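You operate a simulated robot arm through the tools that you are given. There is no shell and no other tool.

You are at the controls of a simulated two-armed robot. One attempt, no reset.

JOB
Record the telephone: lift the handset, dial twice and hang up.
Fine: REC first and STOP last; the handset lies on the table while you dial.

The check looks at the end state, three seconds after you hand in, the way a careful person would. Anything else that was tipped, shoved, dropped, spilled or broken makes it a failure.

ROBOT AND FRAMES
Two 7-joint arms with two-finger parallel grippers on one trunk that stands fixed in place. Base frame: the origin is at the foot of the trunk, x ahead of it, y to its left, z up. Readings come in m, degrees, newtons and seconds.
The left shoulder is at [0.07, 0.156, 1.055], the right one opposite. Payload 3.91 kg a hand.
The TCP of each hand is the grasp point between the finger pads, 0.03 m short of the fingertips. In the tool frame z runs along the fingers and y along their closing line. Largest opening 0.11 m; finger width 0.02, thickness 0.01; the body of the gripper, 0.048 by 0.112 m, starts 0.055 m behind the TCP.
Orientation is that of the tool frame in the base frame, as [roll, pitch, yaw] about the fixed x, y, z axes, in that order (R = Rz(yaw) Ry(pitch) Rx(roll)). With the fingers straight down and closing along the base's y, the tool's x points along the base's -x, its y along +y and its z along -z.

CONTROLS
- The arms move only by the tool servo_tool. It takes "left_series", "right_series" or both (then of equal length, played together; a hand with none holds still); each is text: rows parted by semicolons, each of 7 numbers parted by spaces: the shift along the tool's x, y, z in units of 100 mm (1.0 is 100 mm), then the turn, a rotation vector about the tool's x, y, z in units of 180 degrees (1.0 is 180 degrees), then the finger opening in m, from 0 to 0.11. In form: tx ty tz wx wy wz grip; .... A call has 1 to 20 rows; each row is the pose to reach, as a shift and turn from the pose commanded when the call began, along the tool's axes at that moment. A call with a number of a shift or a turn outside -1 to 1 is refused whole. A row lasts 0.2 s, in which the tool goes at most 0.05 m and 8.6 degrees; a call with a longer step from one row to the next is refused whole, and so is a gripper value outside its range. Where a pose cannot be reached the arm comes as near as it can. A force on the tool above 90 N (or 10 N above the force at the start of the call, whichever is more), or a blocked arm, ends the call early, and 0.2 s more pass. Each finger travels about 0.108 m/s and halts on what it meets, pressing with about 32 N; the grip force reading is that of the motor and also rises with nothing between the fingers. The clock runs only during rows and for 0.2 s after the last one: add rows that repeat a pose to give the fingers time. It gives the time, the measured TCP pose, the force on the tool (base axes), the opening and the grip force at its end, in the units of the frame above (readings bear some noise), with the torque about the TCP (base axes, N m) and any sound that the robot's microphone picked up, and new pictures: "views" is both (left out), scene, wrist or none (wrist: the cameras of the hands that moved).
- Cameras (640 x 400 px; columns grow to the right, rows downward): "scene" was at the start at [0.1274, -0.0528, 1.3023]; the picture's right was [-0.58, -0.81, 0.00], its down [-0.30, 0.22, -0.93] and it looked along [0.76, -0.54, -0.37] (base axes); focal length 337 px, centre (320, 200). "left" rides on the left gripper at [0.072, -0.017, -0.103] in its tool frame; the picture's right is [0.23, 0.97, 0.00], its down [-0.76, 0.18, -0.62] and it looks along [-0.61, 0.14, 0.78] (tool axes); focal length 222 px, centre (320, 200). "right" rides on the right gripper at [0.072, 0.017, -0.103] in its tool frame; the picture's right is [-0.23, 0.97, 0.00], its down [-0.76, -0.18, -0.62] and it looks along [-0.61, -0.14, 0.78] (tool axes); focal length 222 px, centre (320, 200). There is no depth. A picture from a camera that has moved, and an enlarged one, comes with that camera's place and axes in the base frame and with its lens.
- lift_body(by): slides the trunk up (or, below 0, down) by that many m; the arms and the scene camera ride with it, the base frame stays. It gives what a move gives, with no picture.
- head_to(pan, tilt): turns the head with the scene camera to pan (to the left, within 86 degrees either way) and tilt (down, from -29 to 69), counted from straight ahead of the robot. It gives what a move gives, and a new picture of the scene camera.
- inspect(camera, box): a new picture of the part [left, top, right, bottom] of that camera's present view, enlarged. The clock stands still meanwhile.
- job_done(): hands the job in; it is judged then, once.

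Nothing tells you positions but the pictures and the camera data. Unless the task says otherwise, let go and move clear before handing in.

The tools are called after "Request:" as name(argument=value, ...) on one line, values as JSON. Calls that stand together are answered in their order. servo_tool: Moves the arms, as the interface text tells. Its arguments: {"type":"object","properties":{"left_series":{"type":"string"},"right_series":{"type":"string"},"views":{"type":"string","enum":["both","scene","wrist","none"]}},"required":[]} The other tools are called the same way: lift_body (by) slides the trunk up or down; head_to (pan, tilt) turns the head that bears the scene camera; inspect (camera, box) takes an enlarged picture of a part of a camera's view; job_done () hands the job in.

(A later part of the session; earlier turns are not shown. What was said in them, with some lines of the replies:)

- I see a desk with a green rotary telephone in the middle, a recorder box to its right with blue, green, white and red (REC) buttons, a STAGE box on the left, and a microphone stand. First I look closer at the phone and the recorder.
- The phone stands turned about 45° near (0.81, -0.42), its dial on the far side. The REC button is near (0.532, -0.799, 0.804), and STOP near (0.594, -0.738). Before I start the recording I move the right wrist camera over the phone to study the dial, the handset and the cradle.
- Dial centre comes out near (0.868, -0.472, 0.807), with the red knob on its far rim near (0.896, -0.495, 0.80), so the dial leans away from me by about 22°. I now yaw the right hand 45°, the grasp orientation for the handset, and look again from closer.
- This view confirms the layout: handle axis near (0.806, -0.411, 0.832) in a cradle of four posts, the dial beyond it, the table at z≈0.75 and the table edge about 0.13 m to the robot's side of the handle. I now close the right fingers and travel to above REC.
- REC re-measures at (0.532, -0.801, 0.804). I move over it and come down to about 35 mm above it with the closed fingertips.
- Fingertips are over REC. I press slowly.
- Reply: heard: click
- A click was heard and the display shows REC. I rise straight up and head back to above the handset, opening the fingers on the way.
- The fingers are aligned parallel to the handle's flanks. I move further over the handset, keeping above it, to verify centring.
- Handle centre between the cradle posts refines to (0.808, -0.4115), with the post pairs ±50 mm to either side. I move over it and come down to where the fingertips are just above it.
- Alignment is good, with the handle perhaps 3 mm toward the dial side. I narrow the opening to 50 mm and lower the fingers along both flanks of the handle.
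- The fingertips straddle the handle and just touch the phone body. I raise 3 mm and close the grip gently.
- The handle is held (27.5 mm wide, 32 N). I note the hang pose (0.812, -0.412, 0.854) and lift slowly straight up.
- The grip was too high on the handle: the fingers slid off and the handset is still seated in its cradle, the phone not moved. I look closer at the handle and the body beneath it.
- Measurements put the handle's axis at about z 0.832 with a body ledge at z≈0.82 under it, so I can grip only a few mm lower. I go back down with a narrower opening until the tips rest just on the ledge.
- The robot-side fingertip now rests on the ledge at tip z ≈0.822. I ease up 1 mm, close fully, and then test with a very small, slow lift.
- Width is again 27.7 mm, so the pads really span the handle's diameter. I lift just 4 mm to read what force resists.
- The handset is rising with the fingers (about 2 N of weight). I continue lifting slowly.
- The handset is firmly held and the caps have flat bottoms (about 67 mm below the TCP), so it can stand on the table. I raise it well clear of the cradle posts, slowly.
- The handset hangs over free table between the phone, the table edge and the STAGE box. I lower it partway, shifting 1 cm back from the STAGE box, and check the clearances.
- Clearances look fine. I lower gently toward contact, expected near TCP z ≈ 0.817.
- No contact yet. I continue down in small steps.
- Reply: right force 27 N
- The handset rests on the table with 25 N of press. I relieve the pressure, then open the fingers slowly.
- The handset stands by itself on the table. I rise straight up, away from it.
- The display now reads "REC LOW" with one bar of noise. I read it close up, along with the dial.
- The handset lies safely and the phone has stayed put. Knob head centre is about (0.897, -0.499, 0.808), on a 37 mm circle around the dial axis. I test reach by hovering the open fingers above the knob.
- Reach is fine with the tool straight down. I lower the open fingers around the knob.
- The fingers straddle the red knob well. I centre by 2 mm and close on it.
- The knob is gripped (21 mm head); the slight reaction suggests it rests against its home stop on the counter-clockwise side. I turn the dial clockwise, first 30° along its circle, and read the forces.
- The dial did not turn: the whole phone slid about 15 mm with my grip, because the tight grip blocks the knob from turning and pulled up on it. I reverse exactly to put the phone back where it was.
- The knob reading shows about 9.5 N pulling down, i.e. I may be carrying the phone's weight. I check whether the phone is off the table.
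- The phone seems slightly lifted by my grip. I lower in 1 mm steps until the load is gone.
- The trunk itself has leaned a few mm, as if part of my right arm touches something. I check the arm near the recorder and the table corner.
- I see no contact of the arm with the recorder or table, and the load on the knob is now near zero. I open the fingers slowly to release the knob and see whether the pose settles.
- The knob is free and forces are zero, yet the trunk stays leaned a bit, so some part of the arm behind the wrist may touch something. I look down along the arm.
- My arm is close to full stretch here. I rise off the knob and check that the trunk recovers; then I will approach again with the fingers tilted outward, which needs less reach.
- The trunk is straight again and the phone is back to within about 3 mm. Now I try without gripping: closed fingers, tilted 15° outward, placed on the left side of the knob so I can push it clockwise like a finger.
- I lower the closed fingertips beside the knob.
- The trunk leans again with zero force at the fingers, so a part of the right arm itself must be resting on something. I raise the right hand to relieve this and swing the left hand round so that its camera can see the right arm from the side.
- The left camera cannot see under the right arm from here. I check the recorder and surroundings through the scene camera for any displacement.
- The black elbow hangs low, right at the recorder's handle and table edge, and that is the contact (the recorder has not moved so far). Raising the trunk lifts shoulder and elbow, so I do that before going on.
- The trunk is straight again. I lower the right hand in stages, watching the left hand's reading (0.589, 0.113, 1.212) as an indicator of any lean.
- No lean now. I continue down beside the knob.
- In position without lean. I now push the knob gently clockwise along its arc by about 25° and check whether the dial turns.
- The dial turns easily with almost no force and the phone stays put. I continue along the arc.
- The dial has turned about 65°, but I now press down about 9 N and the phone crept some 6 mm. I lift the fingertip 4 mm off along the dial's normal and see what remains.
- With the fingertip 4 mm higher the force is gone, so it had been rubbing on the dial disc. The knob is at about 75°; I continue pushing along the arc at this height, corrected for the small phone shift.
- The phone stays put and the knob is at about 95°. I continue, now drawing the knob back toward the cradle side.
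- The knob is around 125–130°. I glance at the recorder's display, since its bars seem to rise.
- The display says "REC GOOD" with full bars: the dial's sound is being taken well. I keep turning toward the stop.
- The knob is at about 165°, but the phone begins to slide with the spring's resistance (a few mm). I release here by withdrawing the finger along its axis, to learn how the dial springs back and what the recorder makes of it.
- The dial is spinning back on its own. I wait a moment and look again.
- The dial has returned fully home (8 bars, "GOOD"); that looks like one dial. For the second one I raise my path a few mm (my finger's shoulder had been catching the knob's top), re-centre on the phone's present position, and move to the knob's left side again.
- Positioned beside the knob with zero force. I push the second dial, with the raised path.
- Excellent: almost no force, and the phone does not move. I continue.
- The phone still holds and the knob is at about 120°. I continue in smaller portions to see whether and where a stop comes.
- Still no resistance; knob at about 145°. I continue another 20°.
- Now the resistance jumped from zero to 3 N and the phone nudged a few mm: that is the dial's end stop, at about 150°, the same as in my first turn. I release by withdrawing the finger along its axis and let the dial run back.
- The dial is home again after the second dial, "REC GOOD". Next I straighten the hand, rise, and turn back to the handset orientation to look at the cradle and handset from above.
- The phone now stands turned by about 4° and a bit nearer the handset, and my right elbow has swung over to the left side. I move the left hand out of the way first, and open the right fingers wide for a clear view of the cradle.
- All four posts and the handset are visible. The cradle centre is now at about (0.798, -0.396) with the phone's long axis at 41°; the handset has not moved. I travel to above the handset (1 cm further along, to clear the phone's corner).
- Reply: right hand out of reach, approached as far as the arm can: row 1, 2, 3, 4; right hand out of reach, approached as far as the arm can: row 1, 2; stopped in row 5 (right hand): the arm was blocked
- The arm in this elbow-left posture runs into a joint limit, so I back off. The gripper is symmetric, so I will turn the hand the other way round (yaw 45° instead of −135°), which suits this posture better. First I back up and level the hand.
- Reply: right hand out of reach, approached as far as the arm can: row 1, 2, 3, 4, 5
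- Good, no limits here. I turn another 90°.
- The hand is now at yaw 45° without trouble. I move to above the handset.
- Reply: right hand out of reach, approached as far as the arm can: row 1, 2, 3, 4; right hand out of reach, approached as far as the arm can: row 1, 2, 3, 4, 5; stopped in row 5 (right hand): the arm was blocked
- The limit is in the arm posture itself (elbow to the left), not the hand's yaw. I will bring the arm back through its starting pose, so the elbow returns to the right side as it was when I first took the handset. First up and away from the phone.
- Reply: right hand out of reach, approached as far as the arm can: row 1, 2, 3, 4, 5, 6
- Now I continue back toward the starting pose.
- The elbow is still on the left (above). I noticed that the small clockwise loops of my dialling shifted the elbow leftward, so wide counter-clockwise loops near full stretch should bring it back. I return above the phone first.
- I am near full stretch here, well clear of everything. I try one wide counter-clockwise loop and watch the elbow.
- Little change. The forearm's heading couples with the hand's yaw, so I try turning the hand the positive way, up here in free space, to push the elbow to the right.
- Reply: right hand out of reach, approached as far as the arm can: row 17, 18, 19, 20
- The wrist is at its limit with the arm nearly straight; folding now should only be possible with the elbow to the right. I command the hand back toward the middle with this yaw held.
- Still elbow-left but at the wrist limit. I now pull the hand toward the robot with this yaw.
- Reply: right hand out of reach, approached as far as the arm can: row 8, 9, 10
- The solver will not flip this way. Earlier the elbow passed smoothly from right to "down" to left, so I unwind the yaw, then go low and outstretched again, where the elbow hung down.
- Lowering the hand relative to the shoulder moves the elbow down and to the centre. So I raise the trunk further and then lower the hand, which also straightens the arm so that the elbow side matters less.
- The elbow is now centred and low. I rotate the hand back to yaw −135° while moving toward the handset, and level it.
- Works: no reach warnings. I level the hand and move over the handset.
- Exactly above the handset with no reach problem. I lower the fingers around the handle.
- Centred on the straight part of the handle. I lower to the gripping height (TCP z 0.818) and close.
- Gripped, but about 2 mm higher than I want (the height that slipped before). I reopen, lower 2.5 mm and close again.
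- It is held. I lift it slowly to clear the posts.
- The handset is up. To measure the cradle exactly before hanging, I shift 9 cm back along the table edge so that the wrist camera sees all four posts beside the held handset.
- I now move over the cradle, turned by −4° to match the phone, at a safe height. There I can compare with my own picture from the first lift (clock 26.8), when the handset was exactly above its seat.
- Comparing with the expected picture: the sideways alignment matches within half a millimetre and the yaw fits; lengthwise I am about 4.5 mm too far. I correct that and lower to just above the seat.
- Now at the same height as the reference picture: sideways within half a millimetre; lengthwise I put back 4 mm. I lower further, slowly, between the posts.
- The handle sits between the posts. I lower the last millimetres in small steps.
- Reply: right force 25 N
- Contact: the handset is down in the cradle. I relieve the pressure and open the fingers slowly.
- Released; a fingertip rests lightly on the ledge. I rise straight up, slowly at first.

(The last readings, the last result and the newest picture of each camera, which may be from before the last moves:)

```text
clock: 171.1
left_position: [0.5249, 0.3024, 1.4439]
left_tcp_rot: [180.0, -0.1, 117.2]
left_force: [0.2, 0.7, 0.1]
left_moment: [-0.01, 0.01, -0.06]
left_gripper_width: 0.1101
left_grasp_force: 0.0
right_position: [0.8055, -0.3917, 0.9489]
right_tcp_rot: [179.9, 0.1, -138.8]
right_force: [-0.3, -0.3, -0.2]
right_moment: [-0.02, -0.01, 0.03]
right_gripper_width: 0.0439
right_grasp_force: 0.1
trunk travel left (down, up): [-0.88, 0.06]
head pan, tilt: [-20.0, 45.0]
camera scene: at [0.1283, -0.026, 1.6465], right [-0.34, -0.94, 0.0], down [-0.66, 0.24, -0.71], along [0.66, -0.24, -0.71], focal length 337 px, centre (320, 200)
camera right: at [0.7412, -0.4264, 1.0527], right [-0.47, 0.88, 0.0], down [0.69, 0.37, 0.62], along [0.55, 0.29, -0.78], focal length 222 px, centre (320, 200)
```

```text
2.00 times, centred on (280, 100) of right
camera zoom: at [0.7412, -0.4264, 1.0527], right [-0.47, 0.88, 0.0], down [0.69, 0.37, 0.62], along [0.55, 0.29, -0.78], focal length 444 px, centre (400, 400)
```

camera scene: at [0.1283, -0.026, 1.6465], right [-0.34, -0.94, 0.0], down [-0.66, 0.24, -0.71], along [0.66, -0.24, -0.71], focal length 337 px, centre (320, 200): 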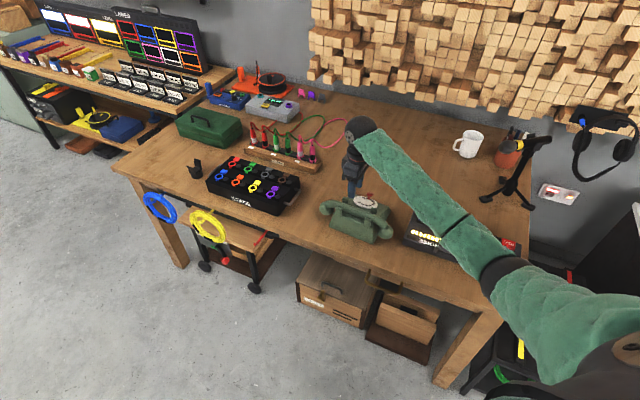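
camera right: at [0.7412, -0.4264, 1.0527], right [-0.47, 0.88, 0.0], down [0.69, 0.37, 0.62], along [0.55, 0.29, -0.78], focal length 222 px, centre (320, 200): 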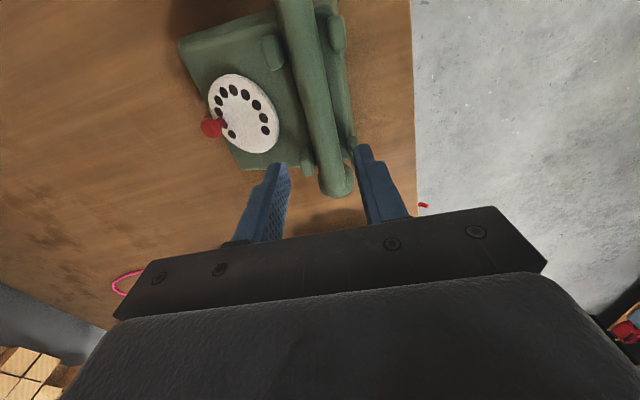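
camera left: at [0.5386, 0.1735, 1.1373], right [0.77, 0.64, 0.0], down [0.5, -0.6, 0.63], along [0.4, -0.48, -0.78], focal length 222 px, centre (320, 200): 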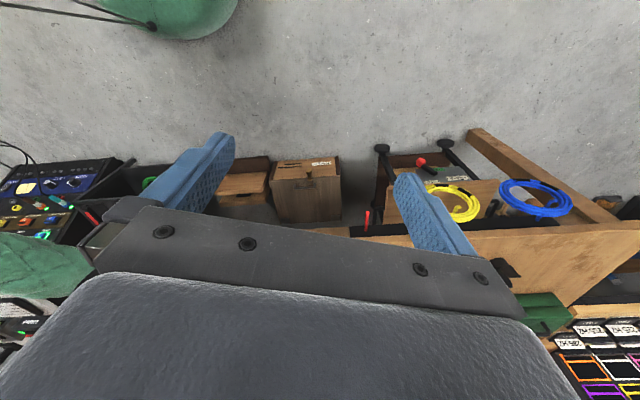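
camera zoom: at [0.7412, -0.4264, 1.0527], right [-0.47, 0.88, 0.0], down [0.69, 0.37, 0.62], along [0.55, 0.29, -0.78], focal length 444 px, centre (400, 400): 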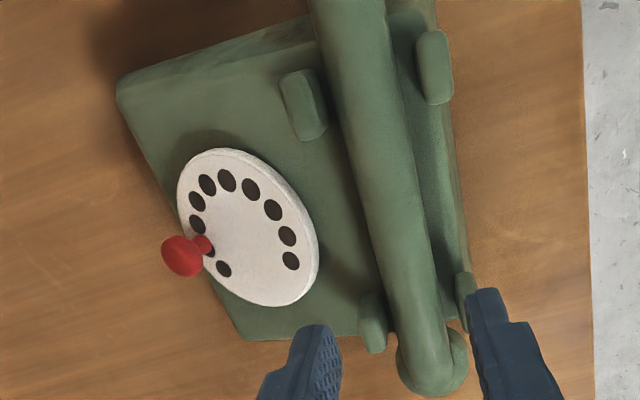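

The handset is back in the cradle and my elbow has even returned to the right. I check the phone and display from the scene camera.

Request:
inspect(camera="scene", box=[300, 180, 420, 255])

Request:
inspect(camera="scene", box=[390, 190, 550, 290])

```text
5.33 times, centred on (360, 218) of scene
camera zoom: at [0.1283, -0.026, 1.6465], right [-0.34, -0.94, 0.0], down [-0.66, 0.24, -0.71], along [0.66, -0.24, -0.71], focal length 1799 px, centre (107, 107)
```

zoom: 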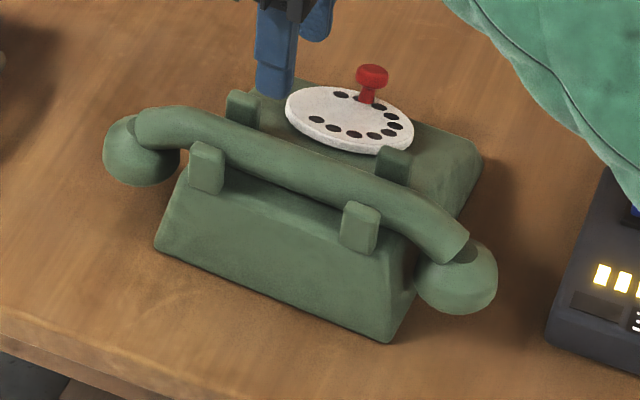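

```text
4.00 times, centred on (470, 240) of scene
camera zoom: at [0.1283, -0.026, 1.6465], right [-0.34, -0.94, 0.0], down [-0.66, 0.24, -0.71], along [0.66, -0.24, -0.71], focal length 1349 px, centre (-280, 40)
```

zoom: 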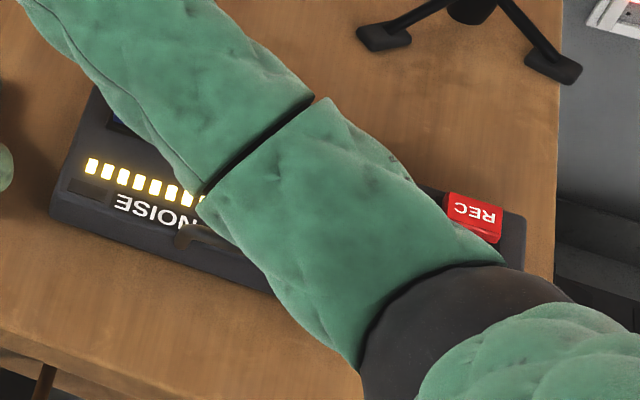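

The handset lies properly in all four posts. Now STOP, the last step: at about (0.593, -0.739). I close the fingers and travel there at height, watching for contact.

Request:
servo_tool(right_series="0 0 -0.3 0 0 0 0.03; 0.3 -0.1 -0.6 0 0 0 0.02; 0.6 -0.2 -0.8 0 0 0 0.01; 0.971 -0.3 -0.8 0 0 0 0", views="none")

Request:
servo_tool(right_series="0.3 -0.1 0 0 0 0 0; 0.6 -0.2 0 0 0 0 0; 0.971 -0.3 0 0 0 0 0; 0.971 -0.3 0 0 0 0 0", views="scene")

```text
clock: 172.1
left_position: [0.522, 0.3016, 1.4433]
left_tcp_rot: [-179.9, 0.0, 117.2]
left_force: [0.0, -0.5, -0.5]
left_moment: [-0.02, -0.03, -0.01]
left_gripper_width: 0.11
left_grasp_force: 0.0
right_position: [0.7536, -0.4774, 1.0309]
right_tcp_rot: [-180.0, 0.1, -138.7]
right_force: [0.0, -0.2, 0.2]
right_moment: [-0.01, -0.01, 0.01]
right_gripper_width: 0.0
right_grasp_force: 31.9
trunk travel left (down, up): [-0.88, 0.06]
head pan, tilt: [-20.0, 45.0]
```

```text
clock: 173.1
left_position: [0.5251, 0.3034, 1.4433]
left_tcp_rot: [-179.9, 0.0, 117.2]
left_force: [0.4, -1.5, 0.4]
left_moment: [0.01, 0.0, 0.03]
left_gripper_width: 0.1097
left_grasp_force: 0.0
right_position: [0.7012, -0.5641, 1.0289]
right_tcp_rot: [179.9, -0.1, -138.8]
right_force: [-0.2, 0.4, -0.5]
right_moment: [0.02, 0.03, -0.01]
right_gripper_width: 0.0002
right_grasp_force: 32.1
trunk travel left (down, up): [-0.88, 0.06]
head pan, tilt: [-20.0, 45.0]
camera scene: at [0.129, -0.0259, 1.6465], right [-0.34, -0.94, 0.0], down [-0.67, 0.24, -0.71], along [0.66, -0.24, -0.71], focal length 337 px, centre (320, 200)
```

scene: 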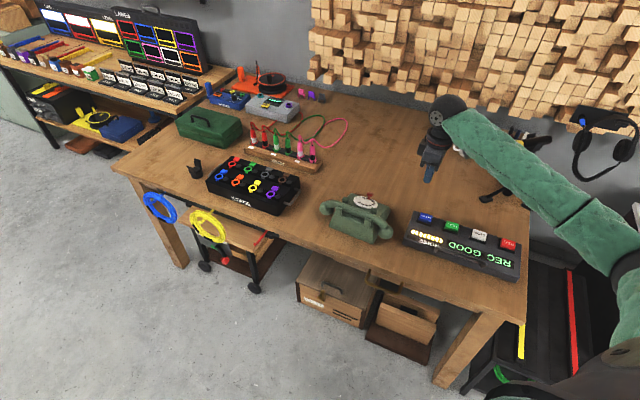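

The elbow now swings to the right. I check with the head turned right before going on.

Request:
head_to(pan=-60, tilt=45)

```text
clock: 174.2
left_position: [0.5242, 0.3037, 1.4416]
left_tcp_rot: [-180.0, 0.1, 117.2]
left_force: [0.5, 0.2, -0.2]
left_moment: [-0.03, 0.03, 0.02]
left_gripper_width: 0.1099
left_grasp_force: 0.1
right_position: [0.7031, -0.5641, 1.0298]
right_tcp_rot: [-180.0, 0.0, -138.8]
right_force: [-0.1, -0.4, -0.2]
right_moment: [-0.01, 0.03, 0.0]
right_gripper_width: 0.0
right_grasp_force: 32.1
trunk travel left (down, up): [-0.88, 0.06]
head pan, tilt: [-60.0, 45.0]
camera scene: at [0.0928, -0.0688, 1.6465], right [-0.87, -0.5, 0.0], down [-0.35, 0.61, -0.71], along [0.35, -0.61, -0.71], focal length 337 px, centre (320, 200)
```

scene: 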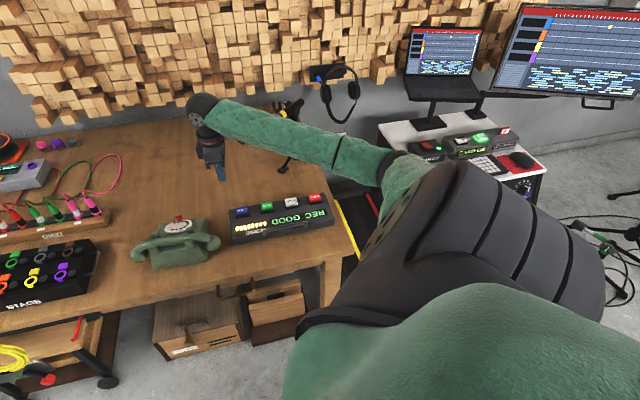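

The arm is clear of the microphone and the cabinet. I continue to above STOP.

Request:
servo_tool(right_series="0.25 -0.08 0 0 0 0 0; 0.5 -0.15 0 0 0 0 0; 0.75 -0.22 0 0 0 0 0; 0.987 -0.3 0 0 0 0 0", views="none")

Request:
servo_tool(right_series="0.25 -0.08 0.1 0 0 0 0; 0.5 -0.15 0.2 0 0 0 0; 0.75 -0.22 0.4 0 0 0 0; 0.987 -0.3 0.6 0 0 0 0; 0.987 -0.3 0.8 0 0 0 0; 0.987 -0.3 0.8 0 0 0 0", views="both")

```text
clock: 175.2
left_position: [0.5228, 0.3021, 1.4438]
left_tcp_rot: [-179.9, 0.1, 117.2]
left_force: [-0.4, -0.6, 0.4]
left_moment: [-0.01, -0.03, 0.02]
left_gripper_width: 0.11
left_grasp_force: 0.3
right_position: [0.6455, -0.6511, 1.0317]
right_tcp_rot: [179.9, 0.1, -138.8]
right_force: [0.3, -0.8, 0.1]
right_moment: [-0.02, -0.02, 0.02]
right_gripper_width: 0.0
right_grasp_force: 31.9
trunk travel left (down, up): [-0.88, 0.06]
head pan, tilt: [-60.0, 45.0]
```

```text
clock: 176.6
left_position: [0.5238, 0.3037, 1.4431]
left_tcp_rot: [180.0, -0.1, 117.2]
left_force: [0.4, -0.1, -0.1]
left_moment: [0.01, -0.01, 0.02]
left_gripper_width: 0.11
left_grasp_force: 0.0
right_position: [0.5909, -0.7381, 0.9494]
right_tcp_rot: [179.9, 0.0, -138.8]
right_force: [-0.4, 0.3, -0.1]
right_moment: [0.03, -0.02, 0.01]
right_gripper_width: 0.0003
right_grasp_force: 31.8
trunk travel left (down, up): [-0.88, 0.06]
head pan, tilt: [-60.0, 45.0]
camera scene: at [0.0925, -0.0688, 1.6465], right [-0.87, -0.5, 0.0], down [-0.35, 0.61, -0.71], along [0.35, -0.61, -0.71], focal length 337 px, centre (320, 200)
camera right: at [0.5262, -0.7734, 1.0531], right [-0.47, 0.88, 0.0], down [0.69, 0.37, 0.62], along [0.55, 0.29, -0.78], focal length 222 px, centre (320, 200)
```

scene: 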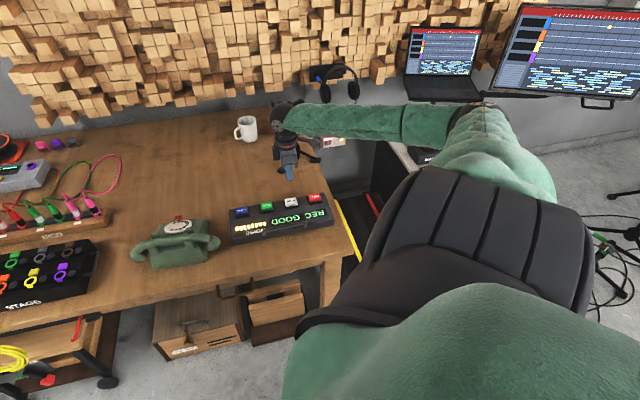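
right: 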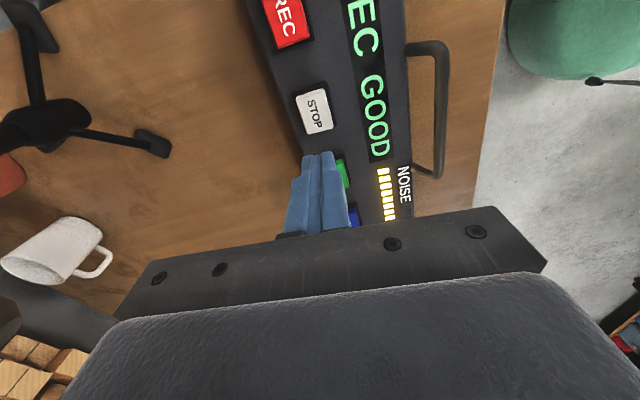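

"REC GOOD" still shows and STOP is right under my fingertips. I lower to just above it.

Request:
servo_tool(right_series="0 -0.04 0.2 0 0 0 0; 0 -0.04 0.45 0 0 0 0; 0 -0.04 0.7 0 0 0 0; 0 -0.04 0.82 0 0 0 0; 0 -0.04 0.82 0 0 0 0", views="wrist")

Request:
inspect(camera="right", box=[240, 60, 440, 220])

```text
clock: 177.8
left_position: [0.5236, 0.3036, 1.4428]
left_tcp_rot: [180.0, 0.0, 117.1]
left_force: [-1.2, -0.2, 0.9]
left_moment: [0.01, 0.01, 0.05]
left_gripper_width: 0.1099
left_grasp_force: 0.1
right_position: [0.5941, -0.7429, 0.8693]
right_tcp_rot: [180.0, 0.0, -138.8]
right_force: [0.1, 0.2, 0.1]
right_moment: [0.01, -0.01, 0.02]
right_gripper_width: 0.0
right_grasp_force: 32.1
trunk travel left (down, up): [-0.88, 0.06]
head pan, tilt: [-60.0, 45.0]
camera right: at [0.5285, -0.7776, 0.9727], right [-0.47, 0.88, 0.0], down [0.69, 0.37, 0.62], along [0.55, 0.29, -0.78], focal length 222 px, centre (320, 200)
```

right: 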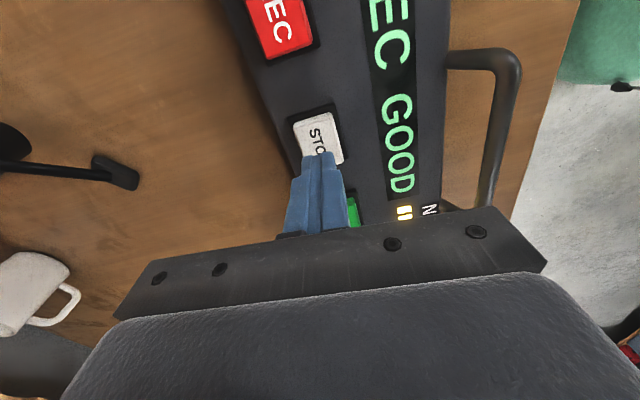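

```text
2.50 times, centred on (340, 140) of right
camera zoom: at [0.5285, -0.7776, 0.9727], right [-0.47, 0.88, 0.0], down [0.69, 0.37, 0.62], along [0.55, 0.29, -0.78], focal length 555 px, centre (270, 350)
```

zoom: 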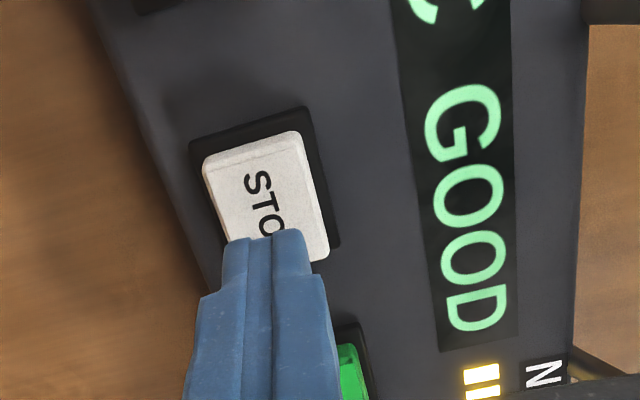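

The press point falls on the middle of STOP. I press slowly.

Request:
servo_tool(right_series="0 0 0.15 0 0 0 0; 0 0 0.28 0 0 0 0; 0 0 0.33 0 0 0 0; 0 0 0.36 0 0 0 0; 0 0 0.385 0 0 0 0; 0 0 0.405 0 0 0 0", views="wrist")

```text
clock: 179.2
left_position: [0.5223, 0.3037, 1.4432]
left_tcp_rot: [-180.0, 0.1, 117.2]
left_force: [-0.4, 0.0, 0.3]
left_moment: [0.01, -0.02, 0.0]
left_gripper_width: 0.1104
left_grasp_force: 0.0
right_position: [0.5931, -0.7417, 0.8306]
right_tcp_rot: [-179.9, 0.2, -138.8]
right_force: [1.1, -4.4, 16.9]
right_moment: [-0.14, -0.03, 0.07]
right_gripper_width: 0.0
right_grasp_force: 32.0
trunk travel left (down, up): [-0.88, 0.06]
head pan, tilt: [-60.0, 45.0]
heard: click
camera right: at [0.528, -0.7768, 0.9343], right [-0.47, 0.88, 0.0], down [0.69, 0.37, 0.62], along [0.55, 0.29, -0.78], focal length 222 px, centre (320, 200)
```

right: 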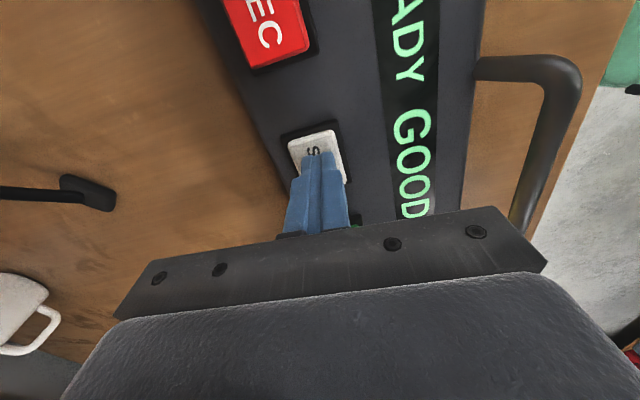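

A click, and the display changed to "READY GOOD": the take is stopped. I rise straight up and check everything.

Request:
servo_tool(right_series="0 0 -0.1 0 0 0 0; 0 0 -0.3 0 0 0 0; 0 0 -0.6 0 0 0 0; 0 0 -0.9 0 0 0 0; 0 0 -1.0 0 0 0 0", views="none")

Request:
servo_tool(right_series="0 0 -0.3 0 0 0 0; 0 0 -0.6 0 0 0 0; 0 0 -1.0 0 0 0 0", views="wrist")

Request:
head_to(pan=-35, tilt=40)

Request:
inspect(camera="scene", box=[180, 120, 500, 320])

```text
clock: 180.4
left_position: [0.5243, 0.3034, 1.4428]
left_tcp_rot: [-180.0, 0.1, 117.2]
left_force: [-0.7, -1.1, 0.7]
left_moment: [0.0, 0.01, 0.0]
left_gripper_width: 0.1099
left_grasp_force: 0.0
right_position: [0.5943, -0.7407, 0.9271]
right_tcp_rot: [180.0, 0.1, -138.7]
right_force: [-0.1, -0.6, 0.0]
right_moment: [0.02, 0.0, 0.01]
right_gripper_width: 0.0
right_grasp_force: 32.1
trunk travel left (down, up): [-0.88, 0.06]
head pan, tilt: [-60.0, 45.0]
```

```text
clock: 181.2
left_position: [0.5241, 0.3035, 1.4421]
left_tcp_rot: [179.9, 0.1, 117.2]
left_force: [0.4, -0.6, -0.1]
left_moment: [0.02, -0.01, 0.04]
left_gripper_width: 0.1098
left_grasp_force: 0.0
right_position: [0.5934, -0.7418, 1.03]
right_tcp_rot: [179.8, 0.0, -138.8]
right_force: [-0.7, 0.1, -0.1]
right_moment: [-0.03, -0.02, -0.03]
right_gripper_width: 0.0
right_grasp_force: 32.3
trunk travel left (down, up): [-0.88, 0.06]
head pan, tilt: [-60.0, 45.0]
camera right: at [0.5276, -0.7763, 1.1327], right [-0.47, 0.88, 0.0], down [0.69, 0.37, 0.62], along [0.55, 0.29, -0.78], focal length 222 px, centre (320, 200)
```

right: 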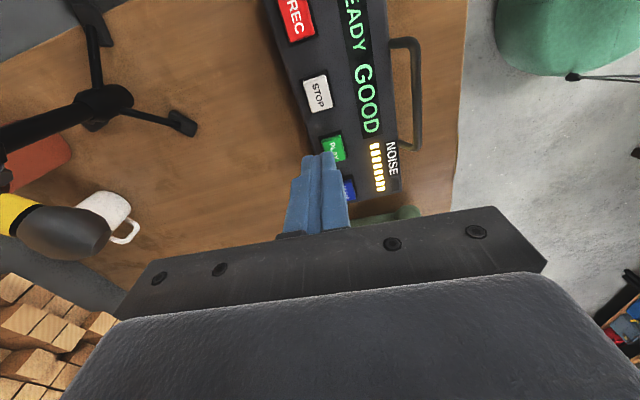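

```text
clock: 182.1
left_position: [0.5237, 0.302, 1.4425]
left_tcp_rot: [-179.9, 0.1, 117.2]
left_force: [0.6, -0.2, 0.0]
left_moment: [0.02, 0.01, -0.02]
left_gripper_width: 0.11
left_grasp_force: 0.1
right_position: [0.5934, -0.7423, 1.0279]
right_tcp_rot: [179.9, 0.0, -138.8]
right_force: [0.0, 0.4, -0.5]
right_moment: [0.0, 0.02, -0.03]
right_gripper_width: 0.0003
right_grasp_force: 32.2
trunk travel left (down, up): [-0.88, 0.06]
head pan, tilt: [-35.0, 40.0]
camera scene: at [0.1217, -0.0478, 1.6537], right [-0.57, -0.82, 0.0], down [-0.53, 0.37, -0.77], along [0.63, -0.44, -0.64], focal length 337 px, centre (320, 200)
```

scene: 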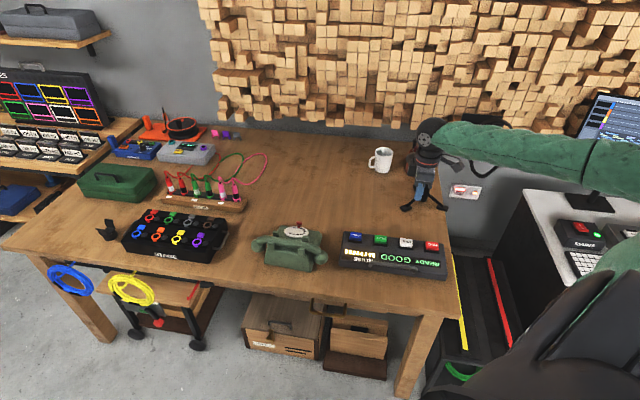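

```text
2.00 times, centred on (340, 220) of scene
camera zoom: at [0.1217, -0.0478, 1.6537], right [-0.57, -0.82, 0.0], down [-0.53, 0.37, -0.77], along [0.63, -0.44, -0.64], focal length 675 px, centre (280, 160)
```

zoom: 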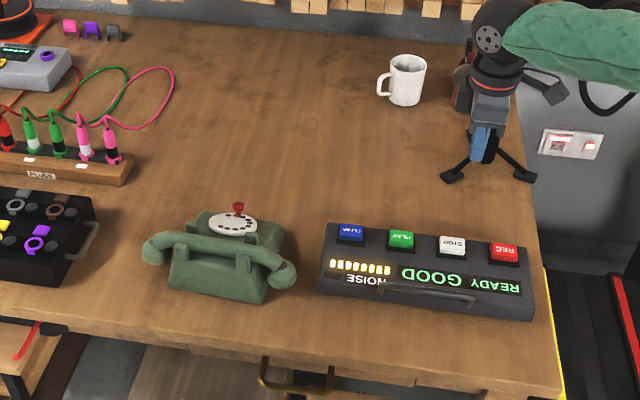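

Everything is in order: the display reads "READY GOOD", the handset is on its cradle, the dial is home, and microphone, mug, boxes and cables stand as before. Both hands are clear, so I hand in.

Request:
job_done()

```text
The job is handed in.
```

The telephone recording is done and handed in. The recorder reads "READY GOOD", and the handset is back on its cradle.

- **Order:** I pressed REC first (a click and "REC" on the display). I then lifted the handset, laid it on the table, dialled twice, hung up, and pressed STOP last (another click).
- **Dialling:** I turned the dial clockwise to its stop and let it run back home, twice. The recorder stayed at "GOOD" from the first turn on, but gave no separate sign that it had counted each dial. No dial sound was reported to me either.
- **Phone position:** The phone slid while I worked the dial. It now stands about 2 cm from where it was and is turned by about 4°. I did not push it back.
- **Slips along the way:** My first grip on the handset slipped off without lifting it. My first try at the dial dragged and lifted the phone slightly, and I moved it back to within about 3 mm.
- **Arm contact:** The right elbow probably rested on the recorder's handle or the table edge for a moment. The recorder did not move.

In the last picture the microphone stand, mug, boxes and cables stood where they were, and both hands were clear.
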